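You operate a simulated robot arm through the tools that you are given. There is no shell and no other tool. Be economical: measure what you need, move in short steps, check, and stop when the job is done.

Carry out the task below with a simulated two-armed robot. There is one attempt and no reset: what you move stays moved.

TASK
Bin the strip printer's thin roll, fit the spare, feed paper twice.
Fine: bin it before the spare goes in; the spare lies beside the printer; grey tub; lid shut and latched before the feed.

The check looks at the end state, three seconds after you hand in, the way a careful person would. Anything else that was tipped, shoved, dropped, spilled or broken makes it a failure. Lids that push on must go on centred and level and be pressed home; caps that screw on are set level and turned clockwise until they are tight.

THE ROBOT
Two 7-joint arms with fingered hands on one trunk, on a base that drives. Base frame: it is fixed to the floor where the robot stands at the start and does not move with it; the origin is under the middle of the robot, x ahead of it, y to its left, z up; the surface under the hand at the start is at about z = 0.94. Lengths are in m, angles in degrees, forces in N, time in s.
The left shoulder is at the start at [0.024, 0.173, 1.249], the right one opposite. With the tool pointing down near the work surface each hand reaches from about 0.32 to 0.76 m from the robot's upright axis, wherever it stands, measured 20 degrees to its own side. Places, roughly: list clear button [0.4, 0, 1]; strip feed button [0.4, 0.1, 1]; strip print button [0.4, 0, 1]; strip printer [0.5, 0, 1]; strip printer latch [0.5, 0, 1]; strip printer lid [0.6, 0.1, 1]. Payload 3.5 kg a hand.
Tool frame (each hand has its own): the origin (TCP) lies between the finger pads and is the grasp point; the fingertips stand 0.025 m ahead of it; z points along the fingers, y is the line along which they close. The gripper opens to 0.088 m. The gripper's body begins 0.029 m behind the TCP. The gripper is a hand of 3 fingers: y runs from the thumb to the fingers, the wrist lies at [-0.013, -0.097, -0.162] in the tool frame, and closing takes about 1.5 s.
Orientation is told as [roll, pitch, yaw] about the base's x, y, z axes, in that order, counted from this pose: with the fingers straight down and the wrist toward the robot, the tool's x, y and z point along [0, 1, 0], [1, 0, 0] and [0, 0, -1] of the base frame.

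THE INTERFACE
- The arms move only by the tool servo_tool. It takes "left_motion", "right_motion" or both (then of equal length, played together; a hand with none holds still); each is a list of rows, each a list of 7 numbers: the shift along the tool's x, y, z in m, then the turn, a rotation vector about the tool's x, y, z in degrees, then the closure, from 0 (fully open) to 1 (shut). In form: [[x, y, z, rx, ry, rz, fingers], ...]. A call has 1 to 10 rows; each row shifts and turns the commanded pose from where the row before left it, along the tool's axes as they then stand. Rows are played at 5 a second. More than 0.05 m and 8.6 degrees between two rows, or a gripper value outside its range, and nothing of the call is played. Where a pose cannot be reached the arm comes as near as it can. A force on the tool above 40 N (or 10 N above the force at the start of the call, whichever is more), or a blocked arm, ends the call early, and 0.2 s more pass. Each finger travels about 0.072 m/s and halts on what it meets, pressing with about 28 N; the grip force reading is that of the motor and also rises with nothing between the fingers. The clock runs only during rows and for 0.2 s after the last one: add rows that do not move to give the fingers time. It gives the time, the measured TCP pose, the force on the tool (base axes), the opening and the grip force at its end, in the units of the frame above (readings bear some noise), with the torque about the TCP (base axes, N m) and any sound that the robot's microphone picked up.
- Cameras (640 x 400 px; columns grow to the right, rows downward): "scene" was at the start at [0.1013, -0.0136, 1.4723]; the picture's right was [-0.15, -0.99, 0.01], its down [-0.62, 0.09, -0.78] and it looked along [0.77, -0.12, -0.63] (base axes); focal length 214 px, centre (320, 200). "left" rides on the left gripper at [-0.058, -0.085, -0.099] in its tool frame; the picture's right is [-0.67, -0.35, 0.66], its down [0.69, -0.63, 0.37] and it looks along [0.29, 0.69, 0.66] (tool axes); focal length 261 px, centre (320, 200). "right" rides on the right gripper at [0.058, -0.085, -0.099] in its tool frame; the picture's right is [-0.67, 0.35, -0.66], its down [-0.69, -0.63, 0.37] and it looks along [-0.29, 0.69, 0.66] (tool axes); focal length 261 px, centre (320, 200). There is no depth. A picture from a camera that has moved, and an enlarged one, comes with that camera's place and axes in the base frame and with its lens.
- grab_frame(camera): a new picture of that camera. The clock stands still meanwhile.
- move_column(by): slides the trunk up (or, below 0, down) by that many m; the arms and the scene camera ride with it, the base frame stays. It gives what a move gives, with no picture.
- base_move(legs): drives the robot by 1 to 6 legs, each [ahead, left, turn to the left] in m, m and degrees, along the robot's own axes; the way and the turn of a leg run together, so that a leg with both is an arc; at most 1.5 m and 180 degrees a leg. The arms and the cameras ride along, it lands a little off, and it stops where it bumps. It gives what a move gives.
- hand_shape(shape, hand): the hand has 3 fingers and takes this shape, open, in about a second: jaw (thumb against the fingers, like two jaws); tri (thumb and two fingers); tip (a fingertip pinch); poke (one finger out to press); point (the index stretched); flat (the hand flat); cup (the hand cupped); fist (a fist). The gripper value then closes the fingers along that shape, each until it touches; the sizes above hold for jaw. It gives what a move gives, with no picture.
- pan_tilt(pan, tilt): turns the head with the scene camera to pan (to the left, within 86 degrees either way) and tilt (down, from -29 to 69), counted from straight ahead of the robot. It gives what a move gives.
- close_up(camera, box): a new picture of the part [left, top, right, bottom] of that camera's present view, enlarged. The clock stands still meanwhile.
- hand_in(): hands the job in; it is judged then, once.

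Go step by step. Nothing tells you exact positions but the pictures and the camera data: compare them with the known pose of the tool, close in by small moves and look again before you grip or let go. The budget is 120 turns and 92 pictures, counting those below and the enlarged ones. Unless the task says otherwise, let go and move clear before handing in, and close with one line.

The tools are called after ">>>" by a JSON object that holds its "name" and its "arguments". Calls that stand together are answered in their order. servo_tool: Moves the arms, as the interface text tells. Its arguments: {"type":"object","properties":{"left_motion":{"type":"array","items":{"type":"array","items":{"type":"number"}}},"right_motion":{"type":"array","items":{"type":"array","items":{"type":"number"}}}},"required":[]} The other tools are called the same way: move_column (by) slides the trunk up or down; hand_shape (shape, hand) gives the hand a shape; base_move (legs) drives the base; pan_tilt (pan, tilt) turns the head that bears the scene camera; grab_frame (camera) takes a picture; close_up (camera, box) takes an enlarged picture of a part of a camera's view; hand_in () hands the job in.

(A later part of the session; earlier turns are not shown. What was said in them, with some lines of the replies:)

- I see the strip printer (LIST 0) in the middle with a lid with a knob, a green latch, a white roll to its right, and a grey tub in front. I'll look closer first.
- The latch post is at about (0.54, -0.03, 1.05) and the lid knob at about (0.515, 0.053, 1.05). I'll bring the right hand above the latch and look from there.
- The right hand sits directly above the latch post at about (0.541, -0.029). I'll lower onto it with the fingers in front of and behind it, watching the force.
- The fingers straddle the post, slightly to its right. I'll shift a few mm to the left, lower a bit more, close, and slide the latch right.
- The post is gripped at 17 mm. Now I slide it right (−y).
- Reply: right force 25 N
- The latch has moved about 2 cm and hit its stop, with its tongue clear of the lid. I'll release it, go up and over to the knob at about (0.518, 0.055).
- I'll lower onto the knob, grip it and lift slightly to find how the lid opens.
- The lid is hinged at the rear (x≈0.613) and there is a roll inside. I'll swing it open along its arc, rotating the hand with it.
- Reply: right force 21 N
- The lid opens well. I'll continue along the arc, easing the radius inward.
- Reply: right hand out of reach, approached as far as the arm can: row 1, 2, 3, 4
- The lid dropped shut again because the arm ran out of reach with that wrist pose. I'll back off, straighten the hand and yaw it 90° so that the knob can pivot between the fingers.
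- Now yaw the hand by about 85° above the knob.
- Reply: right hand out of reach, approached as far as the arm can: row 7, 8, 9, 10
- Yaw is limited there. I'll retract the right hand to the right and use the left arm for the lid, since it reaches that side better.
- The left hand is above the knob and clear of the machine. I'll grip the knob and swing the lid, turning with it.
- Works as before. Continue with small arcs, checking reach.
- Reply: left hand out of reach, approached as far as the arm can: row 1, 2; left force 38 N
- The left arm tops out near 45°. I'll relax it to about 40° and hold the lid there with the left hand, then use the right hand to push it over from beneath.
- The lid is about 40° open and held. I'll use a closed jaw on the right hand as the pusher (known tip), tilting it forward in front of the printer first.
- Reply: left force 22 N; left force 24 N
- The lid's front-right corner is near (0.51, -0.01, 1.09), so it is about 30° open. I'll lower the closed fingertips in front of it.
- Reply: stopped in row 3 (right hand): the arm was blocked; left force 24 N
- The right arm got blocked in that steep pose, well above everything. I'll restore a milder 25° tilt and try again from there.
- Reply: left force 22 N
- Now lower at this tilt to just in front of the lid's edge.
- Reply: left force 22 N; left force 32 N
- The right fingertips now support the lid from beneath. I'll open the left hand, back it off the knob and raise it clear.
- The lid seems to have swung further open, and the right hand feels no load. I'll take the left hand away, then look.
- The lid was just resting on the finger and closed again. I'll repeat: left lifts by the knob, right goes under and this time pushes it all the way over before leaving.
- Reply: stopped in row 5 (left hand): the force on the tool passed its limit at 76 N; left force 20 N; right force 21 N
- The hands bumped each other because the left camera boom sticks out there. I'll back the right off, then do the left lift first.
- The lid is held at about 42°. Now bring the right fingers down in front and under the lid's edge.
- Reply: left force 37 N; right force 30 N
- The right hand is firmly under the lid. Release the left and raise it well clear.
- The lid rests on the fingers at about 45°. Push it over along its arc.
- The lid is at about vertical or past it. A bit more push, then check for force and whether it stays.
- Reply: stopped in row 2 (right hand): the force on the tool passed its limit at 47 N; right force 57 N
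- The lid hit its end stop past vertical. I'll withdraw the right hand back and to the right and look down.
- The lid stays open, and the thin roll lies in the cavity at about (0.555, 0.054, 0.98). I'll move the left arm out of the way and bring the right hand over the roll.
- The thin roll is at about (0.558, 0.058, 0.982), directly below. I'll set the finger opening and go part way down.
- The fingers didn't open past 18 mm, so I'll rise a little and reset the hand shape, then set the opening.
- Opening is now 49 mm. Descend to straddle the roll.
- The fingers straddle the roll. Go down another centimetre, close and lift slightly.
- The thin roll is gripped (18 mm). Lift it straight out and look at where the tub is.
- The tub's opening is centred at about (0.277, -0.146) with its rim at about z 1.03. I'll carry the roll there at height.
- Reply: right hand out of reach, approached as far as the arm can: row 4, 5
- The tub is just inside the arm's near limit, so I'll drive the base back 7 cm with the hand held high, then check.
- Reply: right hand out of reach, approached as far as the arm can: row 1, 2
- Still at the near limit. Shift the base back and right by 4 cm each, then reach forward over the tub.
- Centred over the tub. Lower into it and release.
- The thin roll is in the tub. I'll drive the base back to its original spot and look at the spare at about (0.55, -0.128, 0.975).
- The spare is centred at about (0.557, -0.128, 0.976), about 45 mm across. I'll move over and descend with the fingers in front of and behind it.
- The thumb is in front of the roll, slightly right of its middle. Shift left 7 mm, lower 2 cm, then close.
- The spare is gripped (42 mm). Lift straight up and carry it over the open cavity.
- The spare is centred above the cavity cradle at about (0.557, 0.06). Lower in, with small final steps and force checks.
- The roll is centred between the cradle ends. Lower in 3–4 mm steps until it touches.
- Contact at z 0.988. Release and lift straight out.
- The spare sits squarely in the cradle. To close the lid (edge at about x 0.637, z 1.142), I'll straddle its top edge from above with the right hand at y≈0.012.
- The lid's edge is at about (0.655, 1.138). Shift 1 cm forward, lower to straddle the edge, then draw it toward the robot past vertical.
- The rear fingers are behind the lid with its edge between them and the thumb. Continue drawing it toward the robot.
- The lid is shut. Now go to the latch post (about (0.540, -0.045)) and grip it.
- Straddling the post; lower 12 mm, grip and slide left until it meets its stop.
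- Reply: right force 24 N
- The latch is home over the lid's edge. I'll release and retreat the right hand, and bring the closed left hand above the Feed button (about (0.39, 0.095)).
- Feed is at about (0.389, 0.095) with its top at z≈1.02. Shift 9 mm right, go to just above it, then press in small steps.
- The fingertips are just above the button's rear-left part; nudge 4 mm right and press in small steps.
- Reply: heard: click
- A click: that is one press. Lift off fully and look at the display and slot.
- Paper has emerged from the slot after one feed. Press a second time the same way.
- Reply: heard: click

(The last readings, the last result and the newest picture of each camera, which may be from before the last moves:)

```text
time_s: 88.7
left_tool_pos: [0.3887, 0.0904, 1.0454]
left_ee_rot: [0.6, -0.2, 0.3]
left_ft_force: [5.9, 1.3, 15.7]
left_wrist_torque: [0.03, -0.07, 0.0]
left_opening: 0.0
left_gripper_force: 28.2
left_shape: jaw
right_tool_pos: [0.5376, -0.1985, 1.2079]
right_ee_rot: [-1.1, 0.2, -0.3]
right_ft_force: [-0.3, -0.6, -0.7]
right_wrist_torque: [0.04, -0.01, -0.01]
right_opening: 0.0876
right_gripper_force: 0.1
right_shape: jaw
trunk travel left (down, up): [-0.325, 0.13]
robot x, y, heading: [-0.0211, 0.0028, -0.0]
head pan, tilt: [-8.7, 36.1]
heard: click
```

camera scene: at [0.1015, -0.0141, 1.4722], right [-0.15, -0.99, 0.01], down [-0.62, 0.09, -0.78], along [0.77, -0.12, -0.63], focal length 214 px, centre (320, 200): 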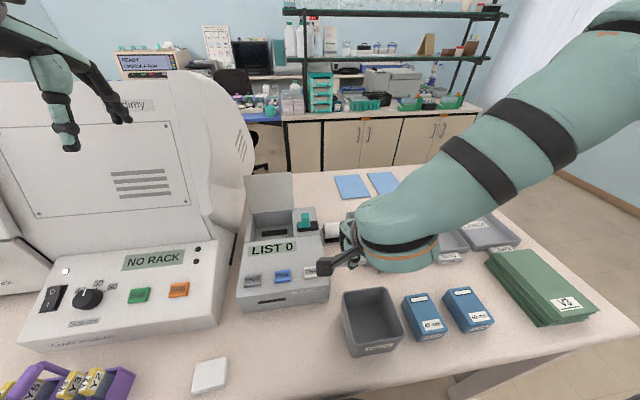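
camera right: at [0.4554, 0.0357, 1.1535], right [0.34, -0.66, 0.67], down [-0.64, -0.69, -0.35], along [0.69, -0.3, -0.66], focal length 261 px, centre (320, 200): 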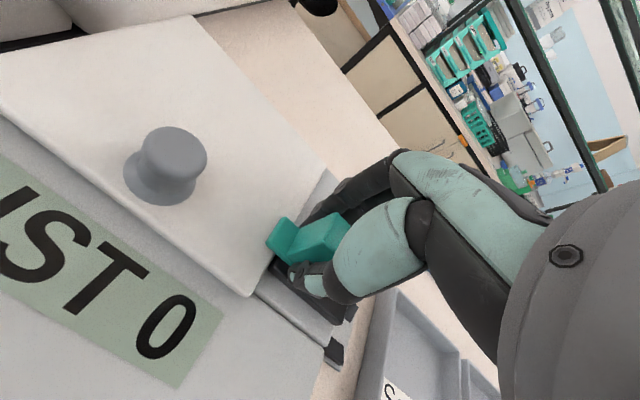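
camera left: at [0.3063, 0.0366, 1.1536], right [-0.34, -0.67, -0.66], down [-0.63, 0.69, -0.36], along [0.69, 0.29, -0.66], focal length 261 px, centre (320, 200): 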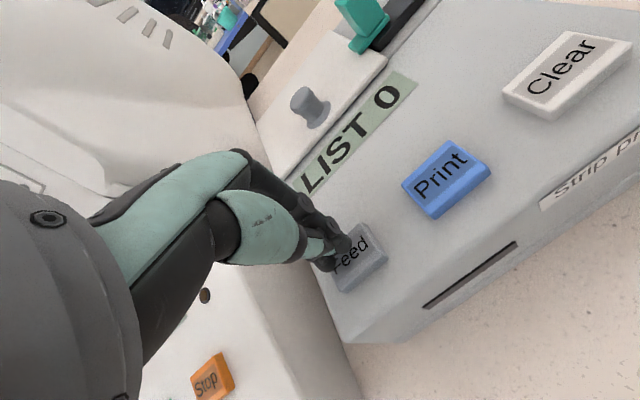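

The second click came. Lift away clear and check the final state.

>>> {"name": "servo_tool", "arguments": {"left_motion": [[0, 0, -0.03, 0, 0, 0, 1], [0, 0, -0.045, 0, 0, 0, 1], [0.01, 0, -0.045, 0, 0, 0, 1], [0.02, 0, -0.045, 0, 0, 0, 1], [0.03, 0, -0.035, 0, 0, 0, 0.5], [0.03, 0, -0.03, 0, 0, 0, 0]]}}

>>> {"name": "grab_frame", "arguments": {"camera": "scene"}}

>>> {"name": "close_up", "arguments": {"camera": "scene", "box": [216, 190, 424, 370]}}

```text
time_s: 90.0
left_tool_pos: [0.3867, 0.179, 1.2763]
left_ee_rot: [0.5, 0.0, 0.3]
left_ft_force: [1.0, 0.6, 0.1]
left_wrist_torque: [0.0, 0.0, -0.02]
left_opening: 0.0497
left_gripper_force: 0.1
left_shape: jaw
right_tool_pos: [0.5369, -0.1974, 1.2083]
right_ee_rot: [-1.2, 0.1, -0.3]
right_ft_force: [0.4, 0.7, 0.3]
right_wrist_torque: [-0.02, 0.0, -0.01]
right_opening: 0.0876
right_gripper_force: 0.1
right_shape: jaw
trunk travel left (down, up): [-0.325, 0.13]
robot x, y, heading: [-0.0149, 0.0008, -0.2]
head pan, tilt: [-8.7, 36.1]
```

```text
8 pictures are left
camera scene: at [0.0825, -0.0126, 1.4724], right [-0.15, -0.99, 0.01], down [-0.62, 0.09, -0.78], along [0.77, -0.12, -0.63], focal length 214 px, centre (320, 200)
```

scene: 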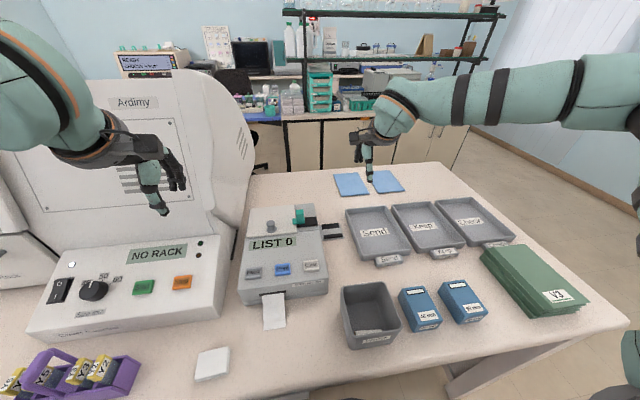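

```text
2.22 times, centred on (320, 280) of scene
camera zoom: at [0.0825, -0.0126, 1.4724], right [-0.15, -0.99, 0.01], down [-0.62, 0.09, -0.78], along [0.77, -0.12, -0.63], focal length 477 px, centre (320, 22)
```

zoom: 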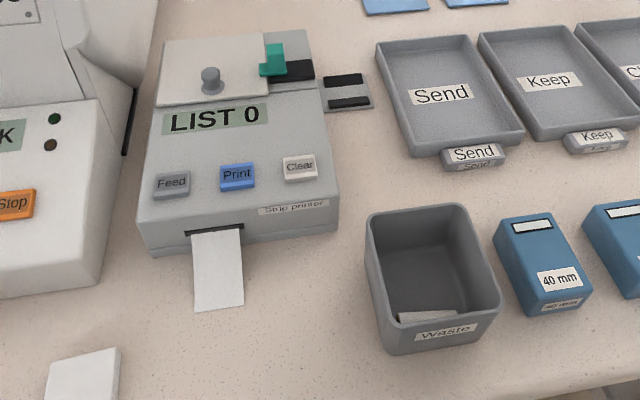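

The thin roll is in the Waste tub, the spare is fitted, the lid is shut and latched, and two feeds of paper are out. Nothing else looks disturbed and both hands are clear.

>>> {"name": "hand_in", "arguments": {}}

```text
The job is handed in.
```

The thin roll is in the grey tub and the spare is seated in the printer. I shut and latched the lid, then pressed Feed twice, hearing a click each time; paper is out of the slot.
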